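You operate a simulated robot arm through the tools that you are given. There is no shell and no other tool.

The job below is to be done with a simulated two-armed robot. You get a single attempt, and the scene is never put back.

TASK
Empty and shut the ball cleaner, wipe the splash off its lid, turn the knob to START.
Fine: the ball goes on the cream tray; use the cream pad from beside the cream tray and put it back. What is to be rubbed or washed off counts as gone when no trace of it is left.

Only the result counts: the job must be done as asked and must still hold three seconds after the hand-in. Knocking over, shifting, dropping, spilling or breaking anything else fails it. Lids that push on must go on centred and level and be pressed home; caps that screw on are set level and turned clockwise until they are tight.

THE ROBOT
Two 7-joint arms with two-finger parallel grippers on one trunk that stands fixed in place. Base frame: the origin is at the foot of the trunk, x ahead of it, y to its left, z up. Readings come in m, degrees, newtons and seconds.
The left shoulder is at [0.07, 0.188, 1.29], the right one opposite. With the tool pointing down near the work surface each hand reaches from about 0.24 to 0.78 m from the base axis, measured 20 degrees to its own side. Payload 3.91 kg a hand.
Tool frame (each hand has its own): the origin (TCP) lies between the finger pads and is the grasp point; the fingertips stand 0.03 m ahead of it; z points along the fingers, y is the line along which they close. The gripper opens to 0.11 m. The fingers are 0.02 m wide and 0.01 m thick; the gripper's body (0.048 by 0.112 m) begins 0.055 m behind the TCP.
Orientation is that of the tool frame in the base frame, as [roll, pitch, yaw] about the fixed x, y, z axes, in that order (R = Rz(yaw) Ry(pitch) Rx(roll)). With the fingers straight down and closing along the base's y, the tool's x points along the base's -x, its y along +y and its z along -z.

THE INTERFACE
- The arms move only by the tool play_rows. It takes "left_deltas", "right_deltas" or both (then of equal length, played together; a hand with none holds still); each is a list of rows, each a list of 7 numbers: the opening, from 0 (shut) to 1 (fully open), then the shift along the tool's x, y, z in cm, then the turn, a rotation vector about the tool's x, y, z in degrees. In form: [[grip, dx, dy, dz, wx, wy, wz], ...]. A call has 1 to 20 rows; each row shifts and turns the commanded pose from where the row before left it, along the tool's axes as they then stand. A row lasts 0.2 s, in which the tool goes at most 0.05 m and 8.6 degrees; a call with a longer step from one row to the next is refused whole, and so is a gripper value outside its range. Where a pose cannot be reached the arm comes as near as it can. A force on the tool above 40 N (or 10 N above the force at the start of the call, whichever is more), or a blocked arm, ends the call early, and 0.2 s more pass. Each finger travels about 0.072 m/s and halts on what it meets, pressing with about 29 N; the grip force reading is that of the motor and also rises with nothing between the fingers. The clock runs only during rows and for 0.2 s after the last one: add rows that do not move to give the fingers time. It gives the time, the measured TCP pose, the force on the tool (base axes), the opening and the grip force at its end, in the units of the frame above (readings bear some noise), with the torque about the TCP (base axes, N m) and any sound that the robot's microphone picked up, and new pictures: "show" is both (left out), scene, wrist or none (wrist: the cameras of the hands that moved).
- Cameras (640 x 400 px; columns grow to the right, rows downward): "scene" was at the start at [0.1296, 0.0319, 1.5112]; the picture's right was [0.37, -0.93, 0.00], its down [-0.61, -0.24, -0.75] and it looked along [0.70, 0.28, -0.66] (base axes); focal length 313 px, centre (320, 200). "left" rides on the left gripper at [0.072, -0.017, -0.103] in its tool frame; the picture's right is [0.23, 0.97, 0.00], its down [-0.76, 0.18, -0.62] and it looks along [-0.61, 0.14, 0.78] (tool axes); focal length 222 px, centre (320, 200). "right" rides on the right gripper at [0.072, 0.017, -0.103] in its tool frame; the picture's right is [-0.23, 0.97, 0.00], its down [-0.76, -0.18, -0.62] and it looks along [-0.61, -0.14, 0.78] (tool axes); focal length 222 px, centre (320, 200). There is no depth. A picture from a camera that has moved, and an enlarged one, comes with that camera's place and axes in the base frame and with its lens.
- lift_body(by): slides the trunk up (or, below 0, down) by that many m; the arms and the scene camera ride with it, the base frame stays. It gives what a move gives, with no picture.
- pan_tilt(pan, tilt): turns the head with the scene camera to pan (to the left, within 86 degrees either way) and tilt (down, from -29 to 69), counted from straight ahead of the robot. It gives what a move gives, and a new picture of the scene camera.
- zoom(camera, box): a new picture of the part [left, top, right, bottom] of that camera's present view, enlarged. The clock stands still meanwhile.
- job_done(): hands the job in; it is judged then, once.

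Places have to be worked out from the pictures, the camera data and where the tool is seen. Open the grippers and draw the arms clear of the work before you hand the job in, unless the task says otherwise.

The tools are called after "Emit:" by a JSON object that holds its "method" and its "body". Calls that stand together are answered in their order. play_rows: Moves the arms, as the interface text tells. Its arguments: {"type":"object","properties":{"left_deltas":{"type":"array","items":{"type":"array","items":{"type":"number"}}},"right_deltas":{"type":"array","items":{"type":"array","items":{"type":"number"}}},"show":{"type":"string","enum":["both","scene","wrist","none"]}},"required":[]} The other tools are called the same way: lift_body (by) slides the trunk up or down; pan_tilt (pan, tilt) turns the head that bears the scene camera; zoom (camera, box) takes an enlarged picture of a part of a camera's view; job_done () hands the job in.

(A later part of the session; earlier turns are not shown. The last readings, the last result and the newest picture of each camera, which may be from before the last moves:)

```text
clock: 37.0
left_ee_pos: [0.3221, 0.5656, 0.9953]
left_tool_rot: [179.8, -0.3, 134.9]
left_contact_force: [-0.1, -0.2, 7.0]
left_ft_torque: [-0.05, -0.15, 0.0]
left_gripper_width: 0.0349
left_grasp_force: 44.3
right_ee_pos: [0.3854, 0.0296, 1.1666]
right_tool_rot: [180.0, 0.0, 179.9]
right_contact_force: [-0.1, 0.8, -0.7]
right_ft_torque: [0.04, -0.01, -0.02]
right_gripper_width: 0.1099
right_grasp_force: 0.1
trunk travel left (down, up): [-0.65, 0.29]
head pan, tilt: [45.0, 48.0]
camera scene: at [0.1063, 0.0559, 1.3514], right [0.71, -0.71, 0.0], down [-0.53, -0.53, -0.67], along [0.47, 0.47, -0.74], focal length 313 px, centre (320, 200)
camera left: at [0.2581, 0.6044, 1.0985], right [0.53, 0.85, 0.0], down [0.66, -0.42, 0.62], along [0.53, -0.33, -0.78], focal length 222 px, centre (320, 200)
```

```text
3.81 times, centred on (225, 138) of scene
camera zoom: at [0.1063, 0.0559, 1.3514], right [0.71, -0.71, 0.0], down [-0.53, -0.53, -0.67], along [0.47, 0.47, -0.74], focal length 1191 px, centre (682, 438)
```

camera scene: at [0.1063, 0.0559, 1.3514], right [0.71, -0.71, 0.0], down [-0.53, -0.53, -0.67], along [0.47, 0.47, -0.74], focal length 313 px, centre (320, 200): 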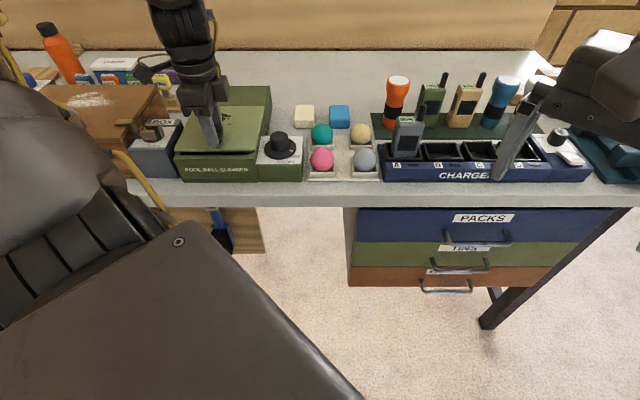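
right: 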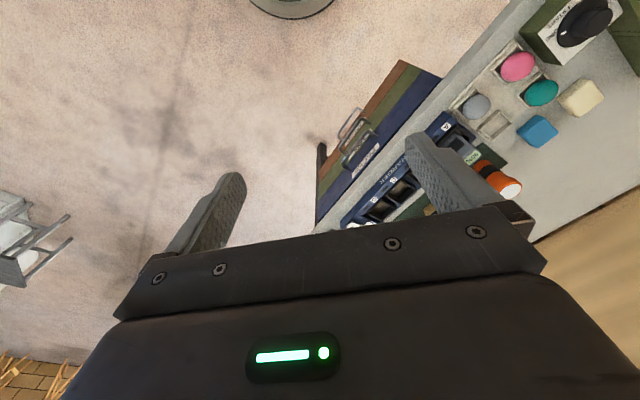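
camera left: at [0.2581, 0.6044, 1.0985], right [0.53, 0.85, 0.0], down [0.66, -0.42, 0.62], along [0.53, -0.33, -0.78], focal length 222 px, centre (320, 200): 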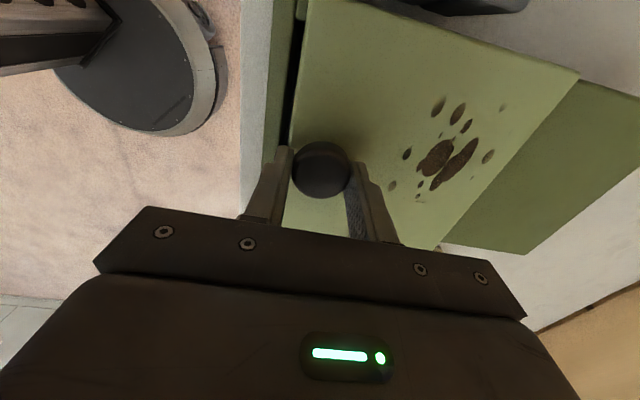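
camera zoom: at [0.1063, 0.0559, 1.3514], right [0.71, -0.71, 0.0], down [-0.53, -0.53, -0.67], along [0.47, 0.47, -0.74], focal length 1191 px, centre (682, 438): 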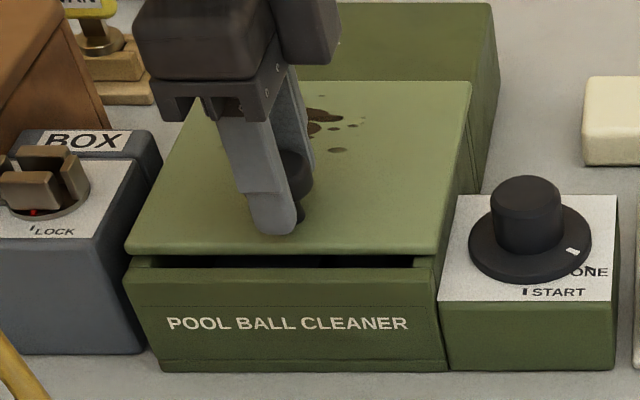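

A narrow slit remains at the front. I pull the last bit in 3 mm steps, watching for the stop.

Emit:
{"method": "play_rows", "body": {"left_deltas": [[0.2, 0, -0.3, 0, 0, 0, 0], [0.2, 0, -0.3, 0, 0, 0, 0], [0.2, 0, 0, 0, 0, 0, 0]], "show": "scene"}}

Emit:
{"method": "zoom", "body": {"camera": "scene", "box": [165, 85, 285, 190]}}

```text
clock: 37.8
left_ee_pos: [0.3175, 0.5622, 0.9949]
left_tool_rot: [179.8, -0.1, 134.9]
left_contact_force: [-1.7, 1.0, 6.2]
left_ft_torque: [-0.13, -0.17, 0.01]
left_gripper_width: 0.0352
left_grasp_force: 44.9
right_ee_pos: [0.3845, 0.0316, 1.1656]
right_tool_rot: [-180.0, 0.0, 179.9]
right_contact_force: [-0.2, -0.2, -0.4]
right_ft_torque: [0.01, 0.03, 0.0]
right_gripper_width: 0.1098
right_grasp_force: 0.1
trunk travel left (down, up): [-0.65, 0.29]
head pan, tilt: [45.0, 48.0]
camera scene: at [0.1062, 0.0561, 1.3514], right [0.71, -0.71, 0.0], down [-0.53, -0.53, -0.67], along [0.47, 0.47, -0.74], focal length 313 px, centre (320, 200)
```

scene: 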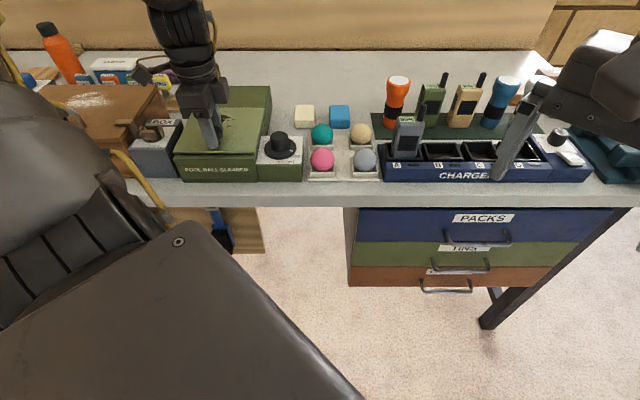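

```text
3.81 times, centred on (225, 138) of scene
camera zoom: at [0.1062, 0.0561, 1.3514], right [0.71, -0.71, 0.0], down [-0.53, -0.53, -0.67], along [0.47, 0.47, -0.74], focal length 1191 px, centre (682, 438)
```

zoom: 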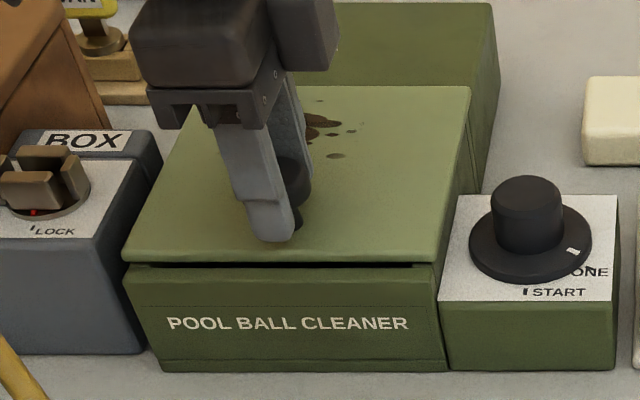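

Still sliding freely with a thin slit left; I continue.

Emit:
{"method": "play_rows", "body": {"left_deltas": [[0.2, 0, -0.3, 0, 0, 0, 0], [0.2, 0, -0.3, 0, 0, 0, 0], [0.2, 0, 0, 0, 0, 0, 0]], "show": "scene"}}

Emit:
{"method": "zoom", "body": {"camera": "scene", "box": [165, 85, 285, 190]}}

```text
clock: 38.6
left_ee_pos: [0.3128, 0.5554, 0.9955]
left_tool_rot: [179.8, -0.1, 134.9]
left_contact_force: [-2.6, 0.4, 8.2]
left_ft_torque: [-0.05, 0.02, 0.0]
left_gripper_width: 0.0349
left_grasp_force: 45.2
right_ee_pos: [0.3836, 0.0302, 1.1669]
right_tool_rot: [-179.9, 0.1, -179.9]
right_contact_force: [-0.1, 0.2, 0.5]
right_ft_torque: [0.02, -0.04, 0.07]
right_gripper_width: 0.1099
right_grasp_force: 0.1
trunk travel left (down, up): [-0.65, 0.29]
head pan, tilt: [45.0, 48.0]
camera scene: at [0.1058, 0.0558, 1.3515], right [0.71, -0.71, 0.0], down [-0.52, -0.53, -0.67], along [0.47, 0.47, -0.74], focal length 313 px, centre (320, 200)
```

scene: 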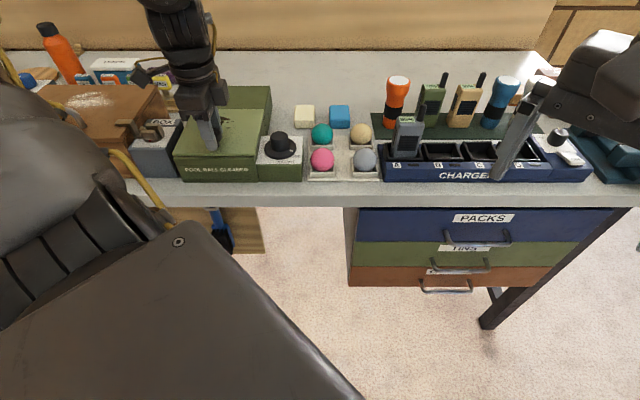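

```text
3.81 times, centred on (225, 138) of scene
camera zoom: at [0.1058, 0.0558, 1.3515], right [0.71, -0.71, 0.0], down [-0.52, -0.53, -0.67], along [0.47, 0.47, -0.74], focal length 1191 px, centre (682, 438)
```

zoom: 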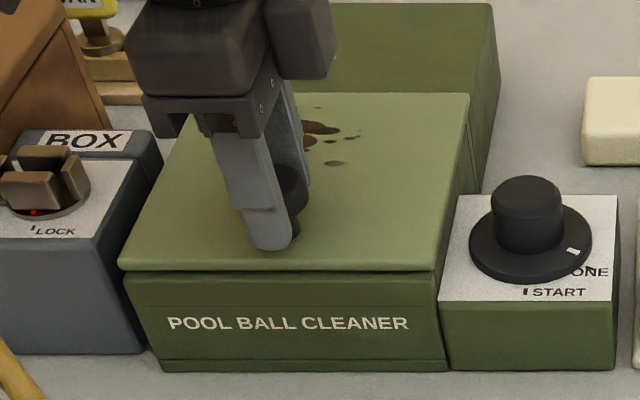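

Nearly flush; no stop felt yet. I continue in 2 mm steps watching the force along the slide.

Emit:
{"method": "play_rows", "body": {"left_deltas": [[0.2, 0, -0.2, 0, 0, 0, 0], [0.2, 0, -0.2, 0, 0, 0, 0], [0.2, 0, 0, 0, 0, 0, 0]], "show": "scene"}}

Emit:
{"method": "zoom", "body": {"camera": "scene", "box": [170, 120, 270, 190]}}

```text
clock: 39.4
left_ee_pos: [0.3099, 0.5541, 0.9948]
left_tool_rot: [179.7, -0.2, 134.8]
left_contact_force: [-1.6, -1.2, 4.1]
left_ft_torque: [0.06, 0.07, 0.01]
left_gripper_width: 0.0349
left_grasp_force: 45.0
right_ee_pos: [0.3832, 0.0302, 1.1658]
right_tool_rot: [179.9, 0.0, -179.9]
right_contact_force: [0.1, -0.3, -0.3]
right_ft_torque: [-0.04, -0.02, -0.01]
right_gripper_width: 0.11
right_grasp_force: 0.0
trunk travel left (down, up): [-0.65, 0.29]
head pan, tilt: [45.0, 48.0]
camera scene: at [0.1061, 0.056, 1.3514], right [0.71, -0.71, 0.0], down [-0.53, -0.53, -0.67], along [0.47, 0.47, -0.74], focal length 313 px, centre (320, 200)
```

scene: 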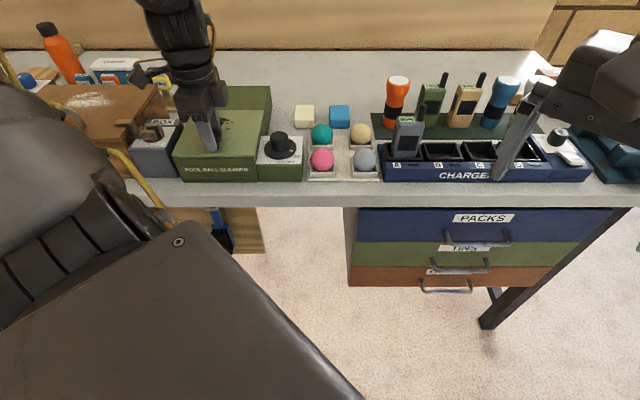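

```text
5.71 times, centred on (220, 155) of scene
camera zoom: at [0.1061, 0.056, 1.3514], right [0.71, -0.71, 0.0], down [-0.53, -0.53, -0.67], along [0.47, 0.47, -0.74], focal length 1786 px, centre (891, 457)
```

zoom: 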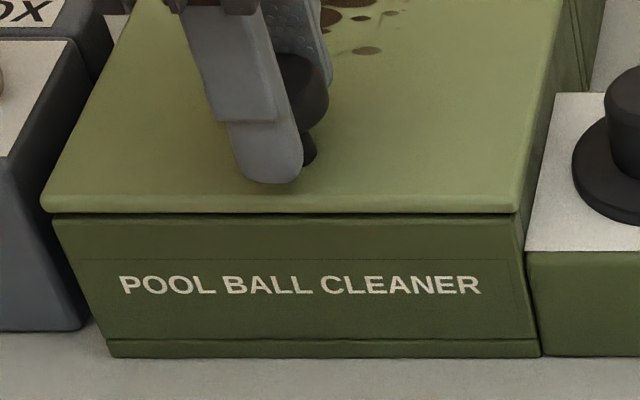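

The lid looks nearly flush; I keep feeling for its end stop in 2 mm steps.

Emit:
{"method": "play_rows", "body": {"left_deltas": [[0.2, 0, -0.2, 0, 0, 0, 0], [0.2, 0, -0.2, 0, 0, 0, 0], [0.2, 0, 0, 0, 0, 0, 0]], "show": "scene"}}

Emit:
{"method": "zoom", "body": {"camera": "scene", "box": [170, 120, 270, 190]}}

```text
clock: 40.2
left_ee_pos: [0.3087, 0.5511, 0.9949]
left_tool_rot: [179.7, -0.2, 134.9]
left_contact_force: [3.0, 11.5, 13.7]
left_ft_torque: [0.57, 0.11, -0.09]
left_gripper_width: 0.0349
left_grasp_force: 45.3
right_ee_pos: [0.3855, 0.0309, 1.1656]
right_tool_rot: [179.9, 0.0, -179.9]
right_contact_force: [-0.3, 1.1, 0.3]
right_ft_torque: [0.04, 0.01, 0.01]
right_gripper_width: 0.1099
right_grasp_force: 0.1
trunk travel left (down, up): [-0.65, 0.29]
head pan, tilt: [45.0, 48.0]
camera scene: at [0.1068, 0.0569, 1.3515], right [0.71, -0.71, 0.0], down [-0.53, -0.53, -0.67], along [0.47, 0.47, -0.74], focal length 313 px, centre (320, 200)
```

scene: 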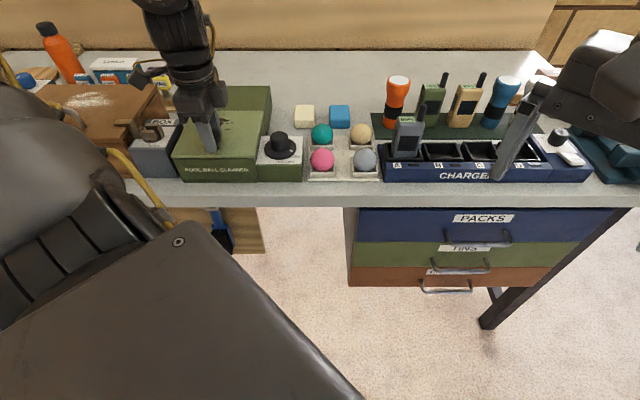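

```text
5.71 times, centred on (220, 155) of scene
camera zoom: at [0.1068, 0.0569, 1.3515], right [0.71, -0.71, 0.0], down [-0.53, -0.53, -0.67], along [0.47, 0.47, -0.74], focal length 1786 px, centre (891, 457)
```

zoom: 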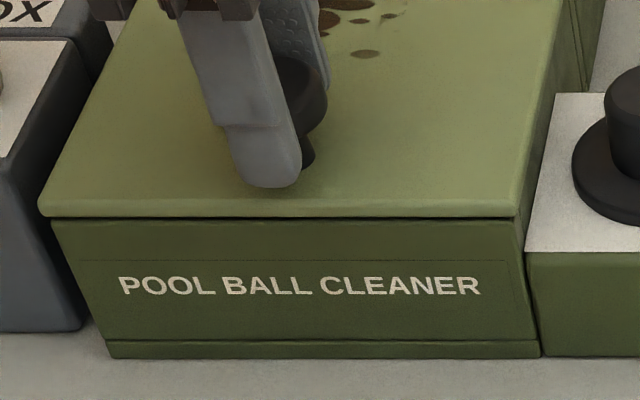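

A 10 N resisting force appeared — likely the stop at about e2 0.608. I confirm with 2 mm more, then relax.

Emit:
{"method": "play_rows", "body": {"left_deltas": [[0.2, 0, -0.2, 0, 0, 0, 0], [0.2, 0, 0, 0, 0, 0, 0]], "show": "scene"}}

Emit:
{"method": "zoom", "body": {"camera": "scene", "box": [170, 120, 270, 190]}}

```text
clock: 40.8
left_ee_pos: [0.309, 0.5516, 0.9953]
left_tool_rot: [179.7, 0.0, 135.0]
left_contact_force: [13.9, 22.4, 23.0]
left_ft_torque: [0.91, -0.1, -0.01]
left_gripper_width: 0.0351
left_grasp_force: 44.9
right_ee_pos: [0.3866, 0.0315, 1.1664]
right_tool_rot: [-180.0, -0.1, -180.0]
right_contact_force: [0.3, 0.3, 0.1]
right_ft_torque: [0.01, 0.01, 0.0]
right_gripper_width: 0.1101
right_grasp_force: 0.0
trunk travel left (down, up): [-0.65, 0.29]
head pan, tilt: [45.0, 48.0]
camera scene: at [0.1082, 0.0584, 1.3513], right [0.71, -0.71, 0.0], down [-0.53, -0.53, -0.67], along [0.47, 0.47, -0.74], focal length 313 px, centre (320, 200)
```

scene: 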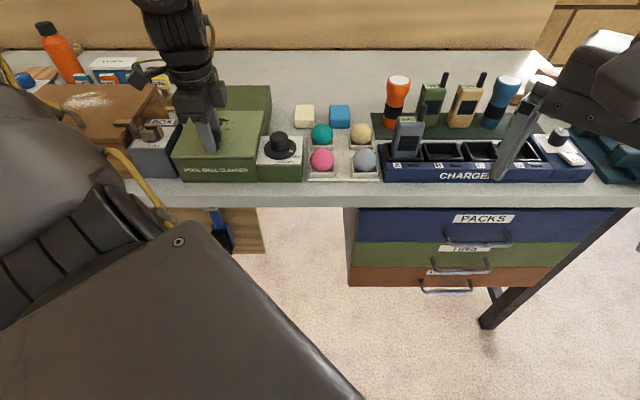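

```text
5.71 times, centred on (220, 155) of scene
camera zoom: at [0.1082, 0.0584, 1.3513], right [0.71, -0.71, 0.0], down [-0.53, -0.53, -0.67], along [0.47, 0.47, -0.74], focal length 1786 px, centre (891, 457)
```

zoom: 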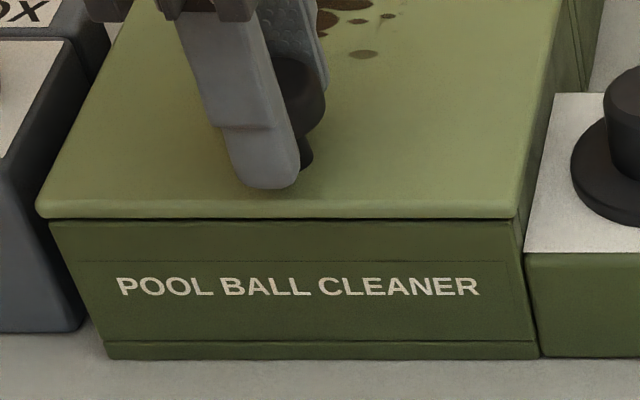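

The position no longer changes while force climbs to 26 N: the lid is fully shut. I relax the pull, open the fingers, and lift clear.

Emit:
{"method": "play_rows", "body": {"left_deltas": [[0.2, 0, 0.35, 0, 0, 0, 0], [0.35, 0, 0, 0, 0, 0, 0], [0.5, 0, 0, 0, 0, 0, 0], [0.6, 0, 0, 0, 0, 0, 0], [0.6, 0, 0, -2, 0, 0, 0], [0.6, 0, 0, -4, 0, 0, 0], [0.6, 0, 0, -4, 0, 0, 0], [0.6, 0, 0, 0, 0, 0, 0]]}}

Emit:
{"method": "zoom", "body": {"camera": "scene", "box": [165, 75, 285, 190]}}

Emit:
{"method": "zoom", "body": {"camera": "left", "box": [240, 0, 560, 240]}}

```text
clock: 42.6
left_ee_pos: [0.3085, 0.5524, 1.0956]
left_tool_rot: [179.9, -0.1, 134.9]
left_contact_force: [-0.2, 0.3, 0.7]
left_ft_torque: [0.0, -0.01, 0.0]
left_gripper_width: 0.0658
left_grasp_force: 0.0
right_ee_pos: [0.385, 0.0324, 1.1655]
right_tool_rot: [180.0, 0.0, 180.0]
right_contact_force: [-0.2, 0.1, 0.1]
right_ft_torque: [-0.02, -0.01, 0.02]
right_gripper_width: 0.1102
right_grasp_force: 0.0
trunk travel left (down, up): [-0.65, 0.29]
head pan, tilt: [45.0, 48.0]
camera scene: at [0.1071, 0.0577, 1.3512], right [0.71, -0.71, 0.0], down [-0.53, -0.53, -0.67], along [0.47, 0.47, -0.74], focal length 313 px, centre (320, 200)
camera left: at [0.2455, 0.5914, 1.1983], right [0.53, 0.85, 0.0], down [0.66, -0.42, 0.62], along [0.53, -0.33, -0.78], focal length 222 px, centre (320, 200)
```

scene: 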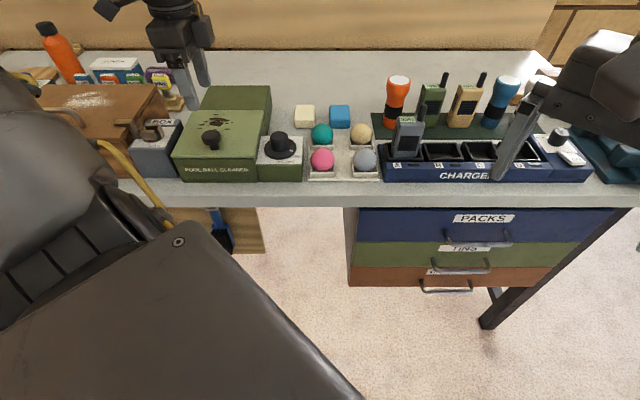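
left: 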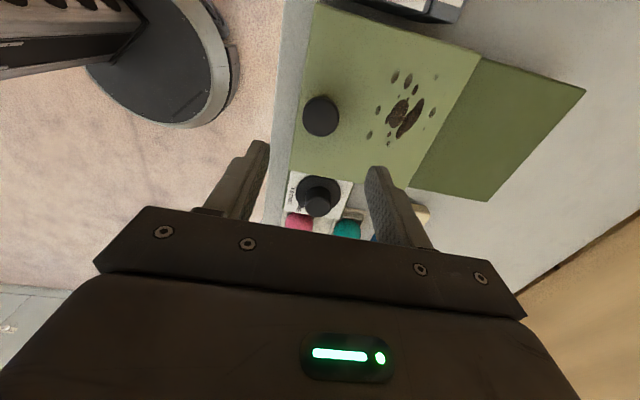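

```text
3.48 times, centred on (225, 132) of scene
camera zoom: at [0.1071, 0.0577, 1.3512], right [0.71, -0.71, 0.0], down [-0.53, -0.53, -0.67], along [0.47, 0.47, -0.74], focal length 1087 px, centre (650, 435)
```

zoom: 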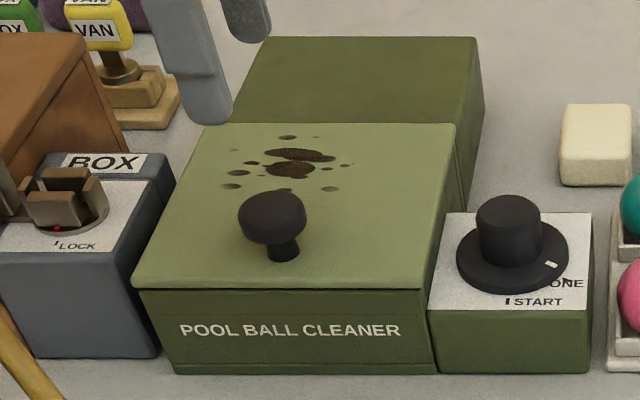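

```text
1.67 times, centred on (400, 120) of left
camera zoom: at [0.2455, 0.5914, 1.1983], right [0.53, 0.85, 0.0], down [0.66, -0.42, 0.62], along [0.53, -0.33, -0.78], focal length 370 px, centre (187, 333)
```

zoom: 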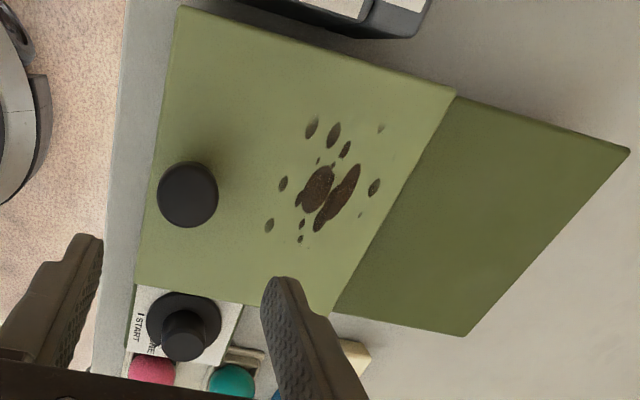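

The lid is shut flush. Next the pad: triangulated at e1≈-0.005, e2≈0.814, z 0.878–0.912. For better reach I turn the hand 90° so it closes across the table (fingers left/right of the pad).

Emit:
{"method": "play_rows", "body": {"left_deltas": [[0.6, 0, 0, 0, 0, 0, -8.2], [0.6, 0, 0, 0, 0, 0, -8.2], [0.6, 0, 0, 0, 0, 0, -8.2], [0.6, 0, 0, 0, 0, 0, -8.2], [0.6, 0, 0, 0, 0, 0, -8.2], [0.6, 0, 0, 0, 0, 0, -8.2], [0.6, 0, 0, 0, 0, 0, -8.2], [0.6, 0, 0, 0, 0, 0, -8.2], [0.6, 0, 0, 0, 0, 0, -8.2], [0.6, 0, 0, 0, 0, 0, -8.2], [0.6, 0, 0, 0, 0, 0, -8.0], [0.6, 0, 0, 0, 0, 0, 0]]}}

```text
clock: 45.2
left_ee_pos: [0.3089, 0.5516, 1.0944]
left_tool_rot: [180.0, 0.2, -135.1]
left_contact_force: [0.5, -0.2, 0.0]
left_ft_torque: [0.02, -0.04, 0.01]
left_gripper_width: 0.0658
left_grasp_force: 0.1
right_ee_pos: [0.3863, 0.0312, 1.1659]
right_tool_rot: [-180.0, 0.0, 179.9]
right_contact_force: [0.3, -0.2, 0.7]
right_ft_torque: [0.01, 0.01, 0.01]
right_gripper_width: 0.1103
right_grasp_force: 0.1
trunk travel left (down, up): [-0.65, 0.29]
head pan, tilt: [45.0, 48.0]
camera scene: at [0.1069, 0.0568, 1.3513], right [0.71, -0.71, 0.0], down [-0.53, -0.53, -0.67], along [0.47, 0.47, -0.74], focal length 313 px, centre (320, 200)
camera left: at [0.2697, 0.4882, 1.1979], right [-0.85, 0.53, 0.0], down [0.41, 0.66, 0.63], along [0.33, 0.53, -0.78], focal length 222 px, centre (320, 200)
```

scene: 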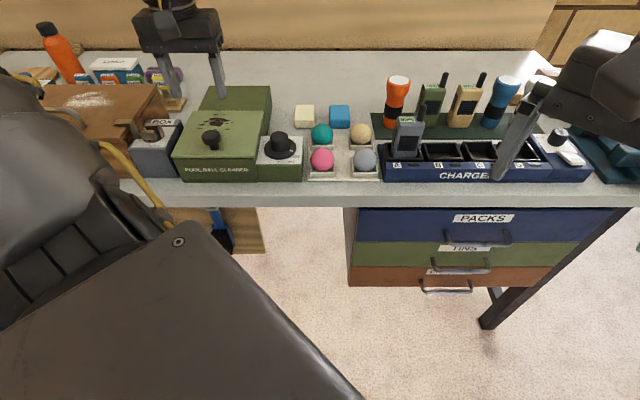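
left: 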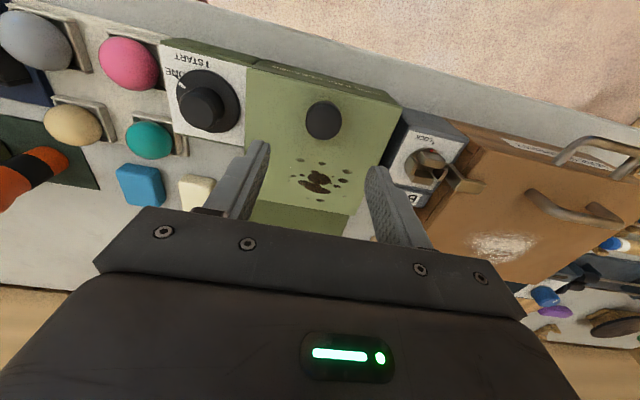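

The turn is done. I lower the trunk another 5 cm for reach toward the back of the table, then move the hand over to the pad.

Emit:
{"method": "lift_body", "body": {"by": -0.05}}

Emit:
{"method": "play_rows", "body": {"left_deltas": [[0.6, -1.0, -2, 0, 0, 0, 0], [0.6, -1.0, -3.5, 0, 0, 0, 0], [0.6, -1.5, -3.5, 0, 0, 0, 0], [0.6, -2.0, -3.5, 0, 0, 0, 0], [0.6, -3.0, -3.0, 0, 0, 0, 0], [0.6, -3.0, -1.2, 0, 0, 0, 0], [0.6, -3.0, 0, 0, 0, 0, 0], [0.6, -3.0, 0, 0, 0, 0, 0], [0.6, 0, 0, 0, 0, 0, 0]]}}

```text
clock: 46.2
left_ee_pos: [0.3102, 0.5506, 1.0459]
left_tool_rot: [179.9, 0.2, -135.2]
left_contact_force: [-0.5, -0.1, 0.6]
left_ft_torque: [-0.02, -0.03, 0.01]
left_gripper_width: 0.0661
left_grasp_force: 0.0
right_ee_pos: [0.3856, 0.0311, 1.1166]
right_tool_rot: [180.0, 0.0, 179.9]
right_contact_force: [0.2, -0.6, -0.6]
right_ft_torque: [-0.02, 0.04, 0.02]
right_gripper_width: 0.1101
right_grasp_force: 0.0
trunk travel left (down, up): [-0.6, 0.34]
head pan, tilt: [45.0, 48.0]
```

```text
clock: 48.2
left_ee_pos: [0.5522, 0.5576, 1.044]
left_tool_rot: [-179.9, 0.2, -135.0]
left_contact_force: [-0.4, -1.1, 0.1]
left_ft_torque: [0.0, 0.01, 0.0]
left_gripper_width: 0.066
left_grasp_force: 0.1
right_ee_pos: [0.3841, 0.031, 1.1163]
right_tool_rot: [-180.0, 0.0, 180.0]
right_contact_force: [0.4, -0.1, 0.6]
right_ft_torque: [0.02, -0.05, 0.03]
right_gripper_width: 0.1099
right_grasp_force: 0.1
trunk travel left (down, up): [-0.6, 0.34]
head pan, tilt: [45.0, 48.0]
camera scene: at [0.1058, 0.0567, 1.3014], right [0.71, -0.71, 0.0], down [-0.52, -0.53, -0.67], along [0.47, 0.47, -0.74], focal length 313 px, centre (320, 200)
camera left: at [0.5118, 0.4939, 1.1471], right [-0.85, 0.53, 0.0], down [0.41, 0.66, 0.63], along [0.33, 0.53, -0.78], focal length 222 px, centre (320, 200)
```

scene: 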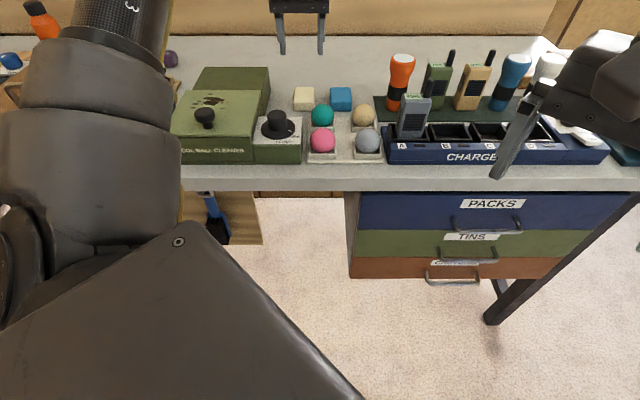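
left: 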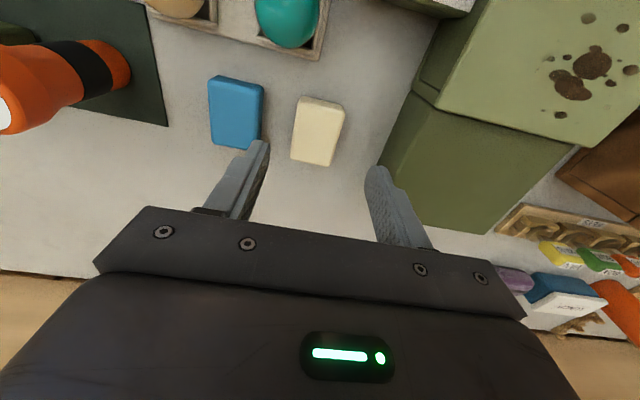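

The hand is near the pad. I zoom both cameras on it to get its exact place and edges.

Emit:
{"method": "zoom", "body": {"camera": "left", "box": [240, 70, 400, 190]}}

Emit:
{"method": "zoom", "body": {"camera": "scene", "box": [270, 60, 370, 140]}}

```text
3.33 times, centred on (320, 130) of left
camera zoom: at [0.5118, 0.4939, 1.1471], right [-0.85, 0.53, 0.0], down [0.41, 0.66, 0.63], along [0.33, 0.53, -0.78], focal length 740 px, centre (320, 433)
```

zoom: 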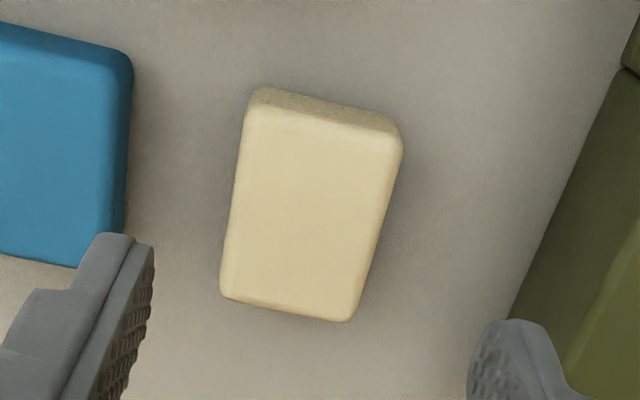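

```text
5.00 times, centred on (320, 100) of scene
camera zoom: at [0.1058, 0.0567, 1.3014], right [0.71, -0.71, 0.0], down [-0.52, -0.53, -0.67], along [0.47, 0.47, -0.74], focal length 1563 px, centre (320, 700)
```

zoom: 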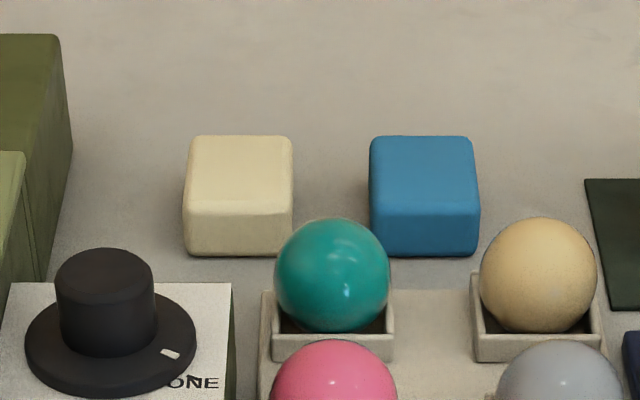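

The pad is centred at e1≈-0.005, e2≈0.811, square to the table. I move over it and descend to z≈0.95 to check alignment.

Emit:
{"method": "play_rows", "body": {"left_deltas": [[0.6, -1.4, 0.1, 2, 0, 0, 0], [0.6, -1.3, 0, 3, 0, 0, 0], [0.6, 0, 0, 3, 0, 0, 0], [0.6, 0, 0, 1.4, 0, 0, 0], [0.6, 0, 0, 0, 0, 0, 0]]}}

Emit:
{"method": "zoom", "body": {"camera": "left", "box": [200, 90, 440, 250]}}

Emit:
{"method": "zoom", "body": {"camera": "scene", "box": [260, 40, 380, 140]}}

```text
clock: 49.4
left_ee_pos: [0.5711, 0.5763, 0.9518]
left_tool_rot: [179.8, 0.3, -135.2]
left_contact_force: [0.0, 0.2, -0.3]
left_ft_torque: [0.01, -0.03, 0.02]
left_gripper_width: 0.0663
left_grasp_force: 0.0
right_ee_pos: [0.3858, 0.0303, 1.1156]
right_tool_rot: [179.9, 0.0, -179.9]
right_contact_force: [-0.1, -0.4, -0.4]
right_ft_torque: [0.01, 0.02, -0.01]
right_gripper_width: 0.11
right_grasp_force: 0.1
trunk travel left (down, up): [-0.6, 0.34]
head pan, tilt: [45.0, 48.0]
camera scene: at [0.1068, 0.0565, 1.3013], right [0.71, -0.71, 0.0], down [-0.53, -0.53, -0.67], along [0.47, 0.47, -0.74], focal length 313 px, centre (320, 200)
camera left: at [0.5308, 0.513, 1.0538], right [-0.85, 0.53, 0.0], down [0.41, 0.66, 0.63], along [0.33, 0.53, -0.78], focal length 222 px, centre (320, 200)
```

scene: 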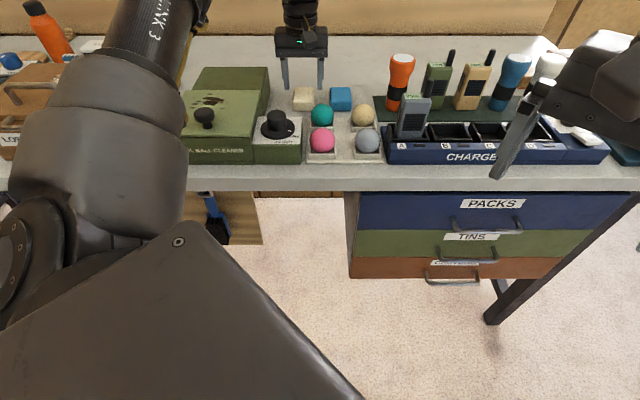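
left: 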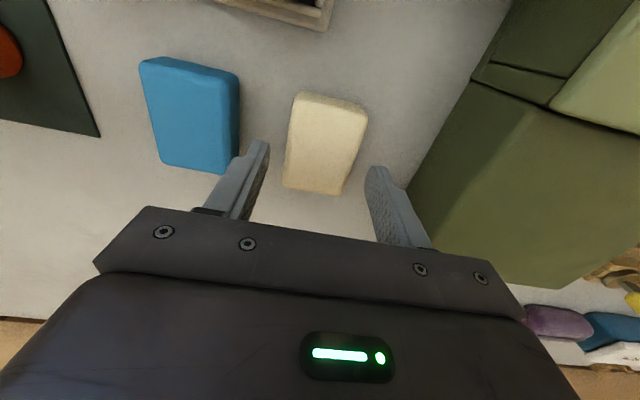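

```text
2.50 times, centred on (320, 170) of left
camera zoom: at [0.5308, 0.513, 1.0538], right [-0.85, 0.53, 0.0], down [0.41, 0.66, 0.63], along [0.33, 0.53, -0.78], focal length 555 px, centre (320, 275)
```

zoom: 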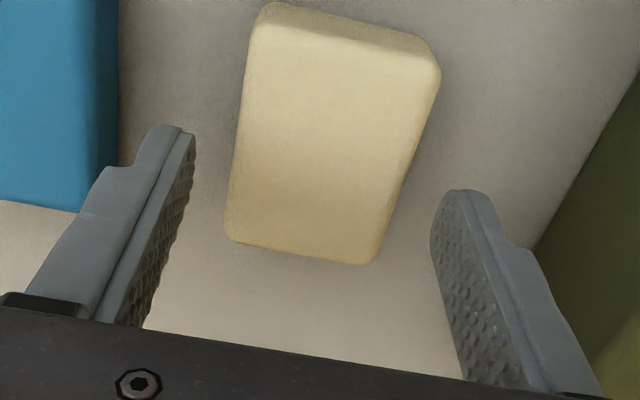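

```text
4.00 times, centred on (320, 90) of scene
camera zoom: at [0.1068, 0.0565, 1.3013], right [0.71, -0.71, 0.0], down [-0.53, -0.53, -0.67], along [0.47, 0.47, -0.74], focal length 1250 px, centre (320, 640)
```

zoom: 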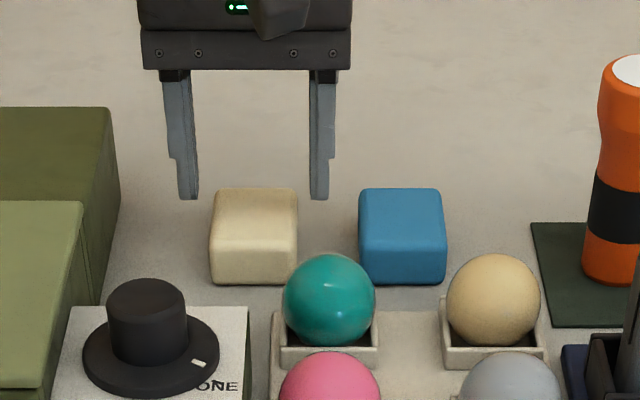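

Well centred: the pad sits midway between the fingers. I descend to z≈0.919 and close.

Emit:
{"method": "play_rows", "body": {"left_deltas": [[0.6, 0, 0, 1.5, 0, 0, 0], [0.6, 0, 0, 1.2, 0, 0, 0], [0.6, 0, 0, 0.5, 0, 0, 0], [0.6, 0, 0, 0, 0, 0, 0], [0.5, 0, 0, 0, 0, 0, 0], [0.4, 0, 0, 0, 0, 0, 0], [0.35, 0, 0, 0, 0, 0, 0], [0.35, 0, 0, 0, 0, 0, 0]]}}

Emit:
{"method": "zoom", "body": {"camera": "scene", "box": [260, 40, 380, 140]}}

```text
clock: 51.2
left_ee_pos: [0.5705, 0.5753, 0.9201]
left_tool_rot: [179.9, 0.2, -135.2]
left_contact_force: [-0.4, -1.0, -0.1]
left_ft_torque: [0.06, -0.02, -0.01]
left_gripper_width: 0.0507
left_grasp_force: 29.1
right_ee_pos: [0.3852, 0.0313, 1.1153]
right_tool_rot: [180.0, -0.1, -179.9]
right_contact_force: [-0.5, 0.7, 0.0]
right_ft_torque: [0.03, -0.03, -0.04]
right_gripper_width: 0.1098
right_grasp_force: 0.1
trunk travel left (down, up): [-0.6, 0.34]
head pan, tilt: [45.0, 48.0]
camera scene: at [0.107, 0.0568, 1.3013], right [0.71, -0.71, 0.0], down [-0.53, -0.53, -0.67], along [0.47, 0.47, -0.74], focal length 313 px, centre (320, 200)
camera left: at [0.5307, 0.5138, 1.022], right [-0.85, 0.53, 0.0], down [0.41, 0.66, 0.63], along [0.33, 0.53, -0.78], focal length 222 px, centre (320, 200)
```

scene: 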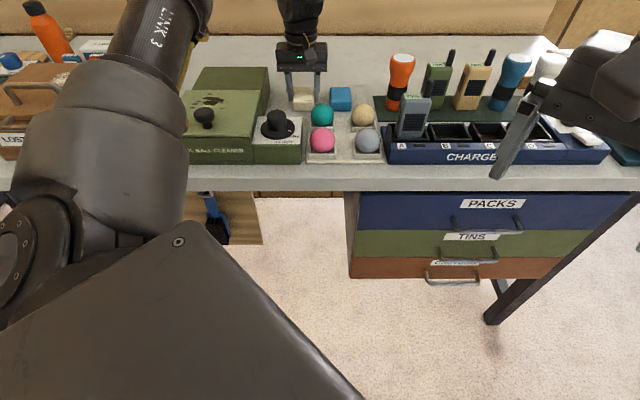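
left: 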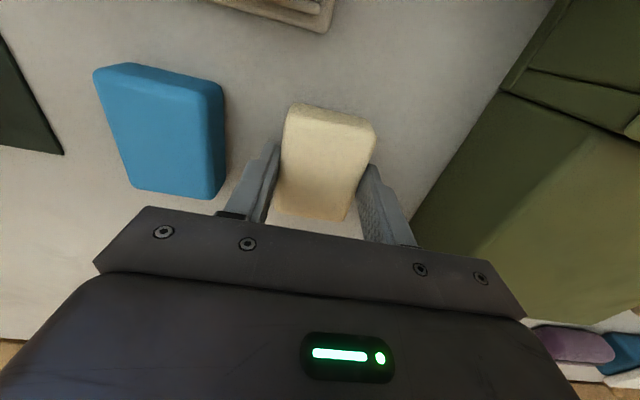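

```text
4.00 times, centred on (320, 90) of scene
camera zoom: at [0.107, 0.0568, 1.3013], right [0.71, -0.71, 0.0], down [-0.53, -0.53, -0.67], along [0.47, 0.47, -0.74], focal length 1250 px, centre (320, 640)
```

zoom: 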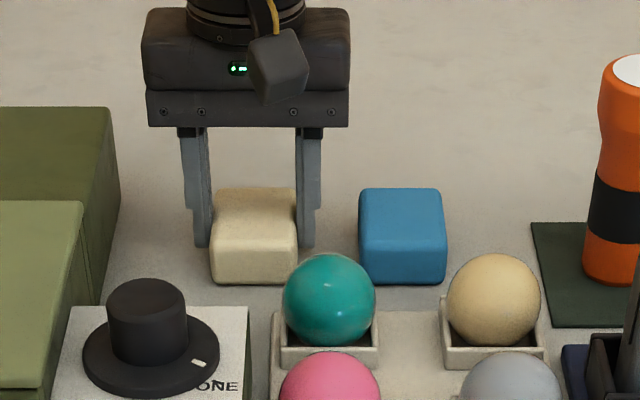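

The pad is held (50.7 mm) at pose (0.5705, 0.5753, 0.920), which I note for the return. I lift it straight up.

Emit:
{"method": "play_rows", "body": {"left_deltas": [[0.35, 0, 0, -1, 0, 0, 0], [0.35, 0, 0, -2, 0, 0, 0], [0.35, 0, 0, -3, 0, 0, 0], [0.35, 0, 0, -3, 0, 0, 0], [0.35, 0, 0, -3, 0, 0, 0], [0.35, 0, 0, 0, 0, 0, 0]]}}

Emit:
{"method": "zoom", "body": {"camera": "scene", "box": [250, 10, 370, 110]}}

```text
clock: 52.6
left_ee_pos: [0.565, 0.5773, 1.0369]
left_tool_rot: [179.9, 0.1, -135.1]
left_contact_force: [0.6, 1.0, -0.8]
left_ft_torque: [0.01, -0.05, 0.03]
left_gripper_width: 0.0508
left_grasp_force: 29.0
left hand out of reach, approached as far as the arm can: row 5
right_ee_pos: [0.3854, 0.0306, 1.1162]
right_tool_rot: [180.0, 0.0, -180.0]
right_contact_force: [0.4, 0.2, -1.1]
right_ft_torque: [0.0, 0.0, 0.0]
right_gripper_width: 0.1099
right_grasp_force: 0.1
trunk travel left (down, up): [-0.6, 0.34]
head pan, tilt: [45.0, 48.0]
camera scene: at [0.107, 0.0571, 1.3013], right [0.71, -0.71, 0.0], down [-0.53, -0.53, -0.67], along [0.47, 0.47, -0.74], focal length 313 px, centre (320, 200)
camera left: at [0.5249, 0.5136, 1.1406], right [-0.85, 0.53, 0.0], down [0.41, 0.66, 0.63], along [0.33, 0.53, -0.78], focal length 222 px, centre (320, 200)
```

scene: 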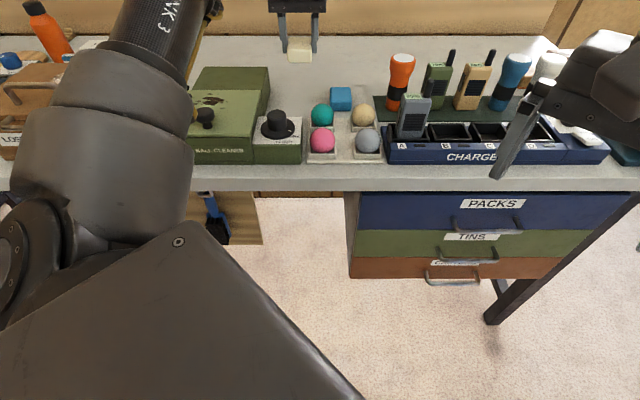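
left: 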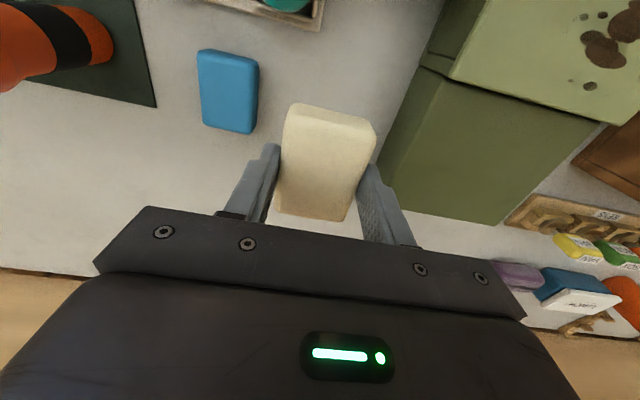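

```text
4.00 times, centred on (310, 60) of scene
camera zoom: at [0.107, 0.0571, 1.3013], right [0.71, -0.71, 0.0], down [-0.53, -0.53, -0.67], along [0.47, 0.47, -0.74], focal length 1250 px, centre (360, 760)
```

zoom: 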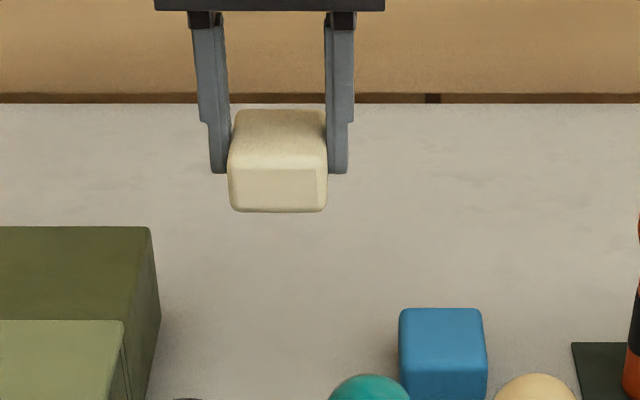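

The pad is held securely with its bottom about 1 cm below the fingertips. I carry it over the splash at e1≈-0.19, e2≈0.70.

Emit:
{"method": "play_rows", "body": {"left_deltas": [[0.35, 1.0, 2.0, 0, 0, 0, 0], [0.35, 2.0, 3.2, 0, 0, 0, 0], [0.35, 2.0, 3.4, 0, 0, 0, 0], [0.35, 2.0, 3.4, 0, 0, 0, 0], [0.35, 2.0, 3.4, 0, 0, 0, 0], [0.35, 1.8, 2.7, 0, 0, 0, 0], [0.35, 0, 0, 0, 0, 0, 0]]}}

Emit:
{"method": "zoom", "body": {"camera": "scene", "box": [160, 20, 300, 170]}}

Emit:
{"method": "zoom", "body": {"camera": "left", "box": [180, 60, 500, 260]}}

```text
clock: 54.2
left_ee_pos: [0.3596, 0.6284, 1.0338]
left_tool_rot: [179.9, 0.1, -135.1]
left_contact_force: [-0.6, -0.3, -0.2]
left_ft_torque: [0.02, 0.03, 0.0]
left_gripper_width: 0.0507
left_grasp_force: 29.2
right_ee_pos: [0.3865, 0.0309, 1.1155]
right_tool_rot: [179.9, -0.1, 179.9]
right_contact_force: [0.2, -0.6, 0.4]
right_ft_torque: [-0.03, 0.01, -0.02]
right_gripper_width: 0.11
right_grasp_force: 0.0
trunk travel left (down, up): [-0.6, 0.34]
head pan, tilt: [45.0, 48.0]
camera scene: at [0.1079, 0.0567, 1.3012], right [0.71, -0.71, 0.0], down [-0.53, -0.53, -0.67], along [0.47, 0.47, -0.74], focal length 313 px, centre (320, 200)
camera left: at [0.3197, 0.5655, 1.1383], right [-0.85, 0.53, 0.0], down [0.41, 0.66, 0.63], along [0.33, 0.53, -0.78], focal length 222 px, centre (320, 200)
```

scene: 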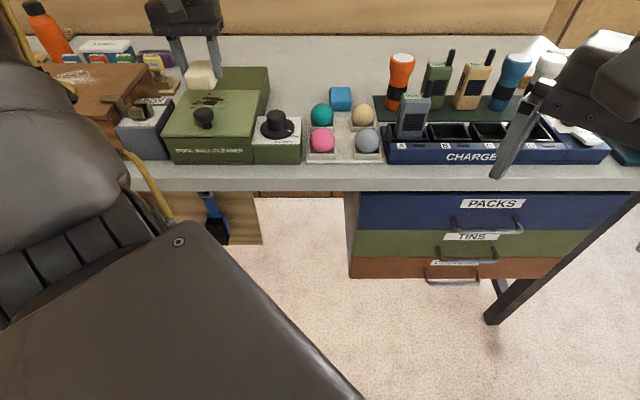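
left: 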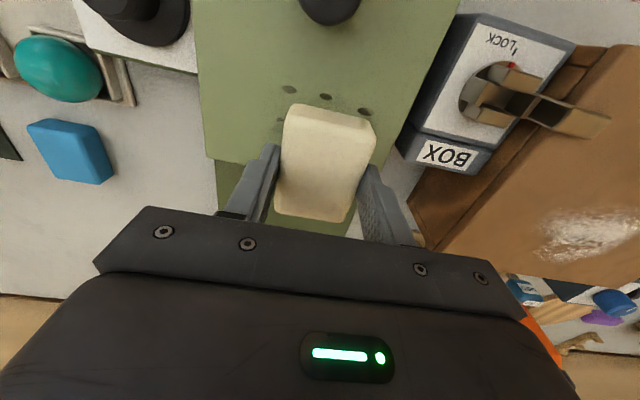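

```text
2.67 times, centred on (230, 95) of scene
camera zoom: at [0.1079, 0.0567, 1.3012], right [0.71, -0.71, 0.0], down [-0.53, -0.53, -0.67], along [0.47, 0.47, -0.74], focal length 834 px, centre (560, 480)
```

zoom: 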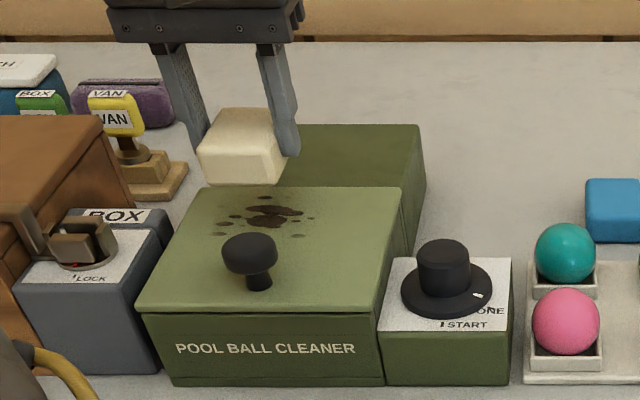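

```text
2.00 times, centred on (340, 160) of left
camera zoom: at [0.3197, 0.5655, 1.1383], right [-0.85, 0.53, 0.0], down [0.41, 0.66, 0.63], along [0.33, 0.53, -0.78], focal length 444 px, centre (280, 280)
```

zoom: 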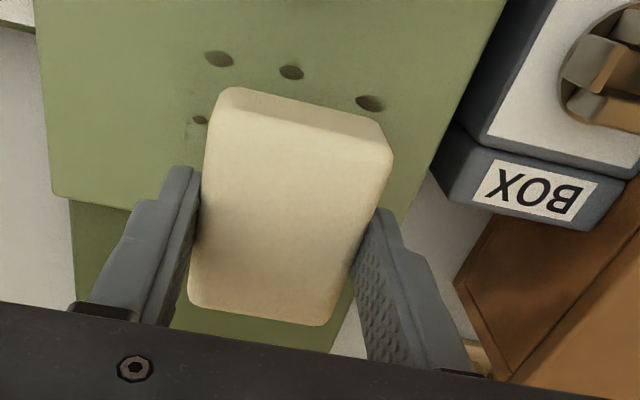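

The pad is directly over the splash. I descend in small steps until light contact (expected at tool z≈0.998).

Emit:
{"method": "play_rows", "body": {"left_deltas": [[0.35, 0, 0, 1.5, 0, 0, 0], [0.35, 0, 0, 1.2, 0, 0, 0], [0.35, 0, 0, 0.3, 0, 0, 0], [0.35, 0, 0, 0, 0, 0, 0]], "show": "scene"}}

Emit:
{"method": "zoom", "body": {"camera": "scene", "box": [160, 40, 280, 170]}}

```text
clock: 55.2
left_ee_pos: [0.3594, 0.6299, 1.0063]
left_tool_rot: [179.9, 0.1, -135.1]
left_contact_force: [0.3, -0.5, -0.6]
left_ft_torque: [0.01, 0.02, 0.02]
left_gripper_width: 0.0506
left_grasp_force: 29.1
right_ee_pos: [0.385, 0.032, 1.1147]
right_tool_rot: [-179.9, 0.0, 180.0]
right_contact_force: [-0.6, 0.7, 1.1]
right_ft_torque: [-0.02, -0.01, 0.01]
right_gripper_width: 0.11
right_grasp_force: 0.1
trunk travel left (down, up): [-0.6, 0.34]
head pan, tilt: [45.0, 48.0]
camera scene: at [0.107, 0.057, 1.3013], right [0.71, -0.71, 0.0], down [-0.53, -0.53, -0.67], along [0.47, 0.47, -0.74], focal length 313 px, centre (320, 200)
```

scene: 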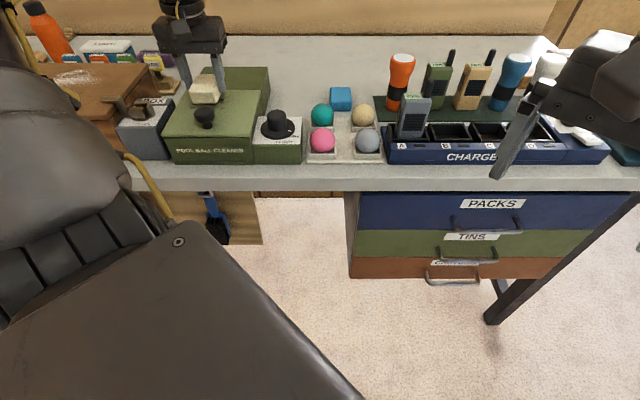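

```text
3.08 times, centred on (220, 105) of scene
camera zoom: at [0.107, 0.057, 1.3013], right [0.71, -0.71, 0.0], down [-0.53, -0.53, -0.67], along [0.47, 0.47, -0.74], focal length 962 px, centre (628, 492)
```

zoom: 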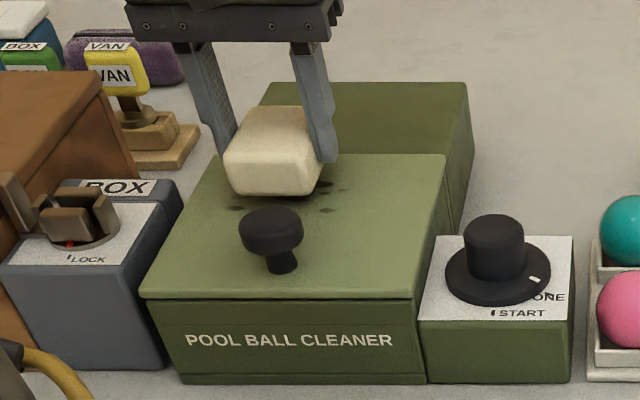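

No contact yet at z 1.006. I step down 2 mm at a time to find the lid surface.

Emit:
{"method": "play_rows", "body": {"left_deltas": [[0.35, 0, 0, 0.2, 0, 0, 0], [0.35, 0, 0, 0.2, 0, 0, 0], [0.35, 0, 0, 0.2, 0, 0, 0], [0.35, 0, 0, 0, 0, 0, 0]], "show": "none"}}

```text
clock: 56.2
left_ee_pos: [0.3589, 0.6297, 1.0011]
left_tool_rot: [179.9, 0.2, -135.1]
left_contact_force: [0.0, 0.8, -1.4]
left_ft_torque: [0.02, -0.04, 0.02]
left_gripper_width: 0.0507
left_grasp_force: 29.0
right_ee_pos: [0.3856, 0.0321, 1.1163]
right_tool_rot: [-179.9, 0.0, 180.0]
right_contact_force: [0.4, 0.1, -0.3]
right_ft_torque: [-0.01, -0.04, 0.03]
right_gripper_width: 0.11
right_grasp_force: 0.0
trunk travel left (down, up): [-0.6, 0.34]
head pan, tilt: [45.0, 48.0]
```

Still free at z 1.001; I continue downward in 2 mm steps.

Emit:
{"method": "play_rows", "body": {"left_deltas": [[0.35, 0, 0, 0.2, 0, 0, 0], [0.35, 0, 0, 0.2, 0, 0, 0], [0.35, 0, 0, 0, 0, 0, 0]], "show": "none"}}

```text
clock: 57.0
left_ee_pos: [0.3594, 0.6299, 0.9967]
left_tool_rot: [179.9, 0.2, -135.2]
left_contact_force: [-0.7, 0.1, -0.3]
left_ft_torque: [0.0, 0.01, 0.0]
left_gripper_width: 0.0507
left_grasp_force: 29.1
right_ee_pos: [0.3851, 0.0324, 1.1156]
right_tool_rot: [-180.0, 0.0, -180.0]
right_contact_force: [-0.4, -0.1, -0.1]
right_ft_torque: [0.02, 0.05, -0.01]
right_gripper_width: 0.1099
right_grasp_force: 0.2
trunk travel left (down, up): [-0.6, 0.34]
head pan, tilt: [45.0, 48.0]
```

Still no contact at 0.997; two more 2 mm steps.

Emit:
{"method": "play_rows", "body": {"left_deltas": [[0.35, 0, 0, 0.2, 0, 0, 0], [0.35, 0, 0, 0.15, 0, 0, 0], [0.35, 0, 0, 0, 0, 0, 0]], "show": "scene"}}

Emit:
{"method": "zoom", "body": {"camera": "scene", "box": [160, 40, 280, 170]}}

```text
clock: 57.8
left_ee_pos: [0.3583, 0.6292, 0.9942]
left_tool_rot: [179.9, 0.3, -135.2]
left_contact_force: [0.6, 2.3, 8.2]
left_ft_torque: [-0.09, 0.05, -0.01]
left_gripper_width: 0.0508
left_grasp_force: 28.6
right_ee_pos: [0.3848, 0.0302, 1.1163]
right_tool_rot: [-180.0, 0.0, 180.0]
right_contact_force: [-0.3, 0.2, -0.2]
right_ft_torque: [0.01, -0.03, 0.03]
right_gripper_width: 0.11
right_grasp_force: 0.0
trunk travel left (down, up): [-0.6, 0.34]
head pan, tilt: [45.0, 48.0]
camera scene: at [0.1064, 0.0562, 1.3015], right [0.71, -0.71, 0.0], down [-0.53, -0.53, -0.67], along [0.47, 0.47, -0.74], focal length 313 px, centre (320, 200)
```

scene: 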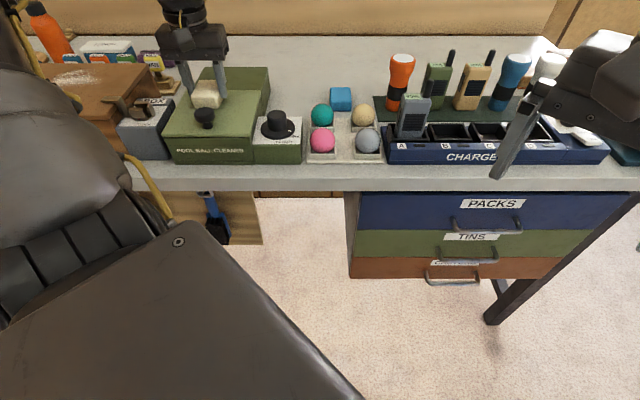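

```text
3.08 times, centred on (220, 105) of scene
camera zoom: at [0.1064, 0.0562, 1.3015], right [0.71, -0.71, 0.0], down [-0.53, -0.53, -0.67], along [0.47, 0.47, -0.74], focal length 962 px, centre (628, 492)
```

zoom: 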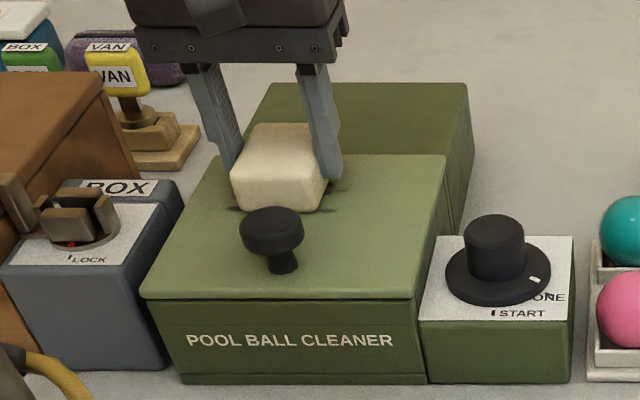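

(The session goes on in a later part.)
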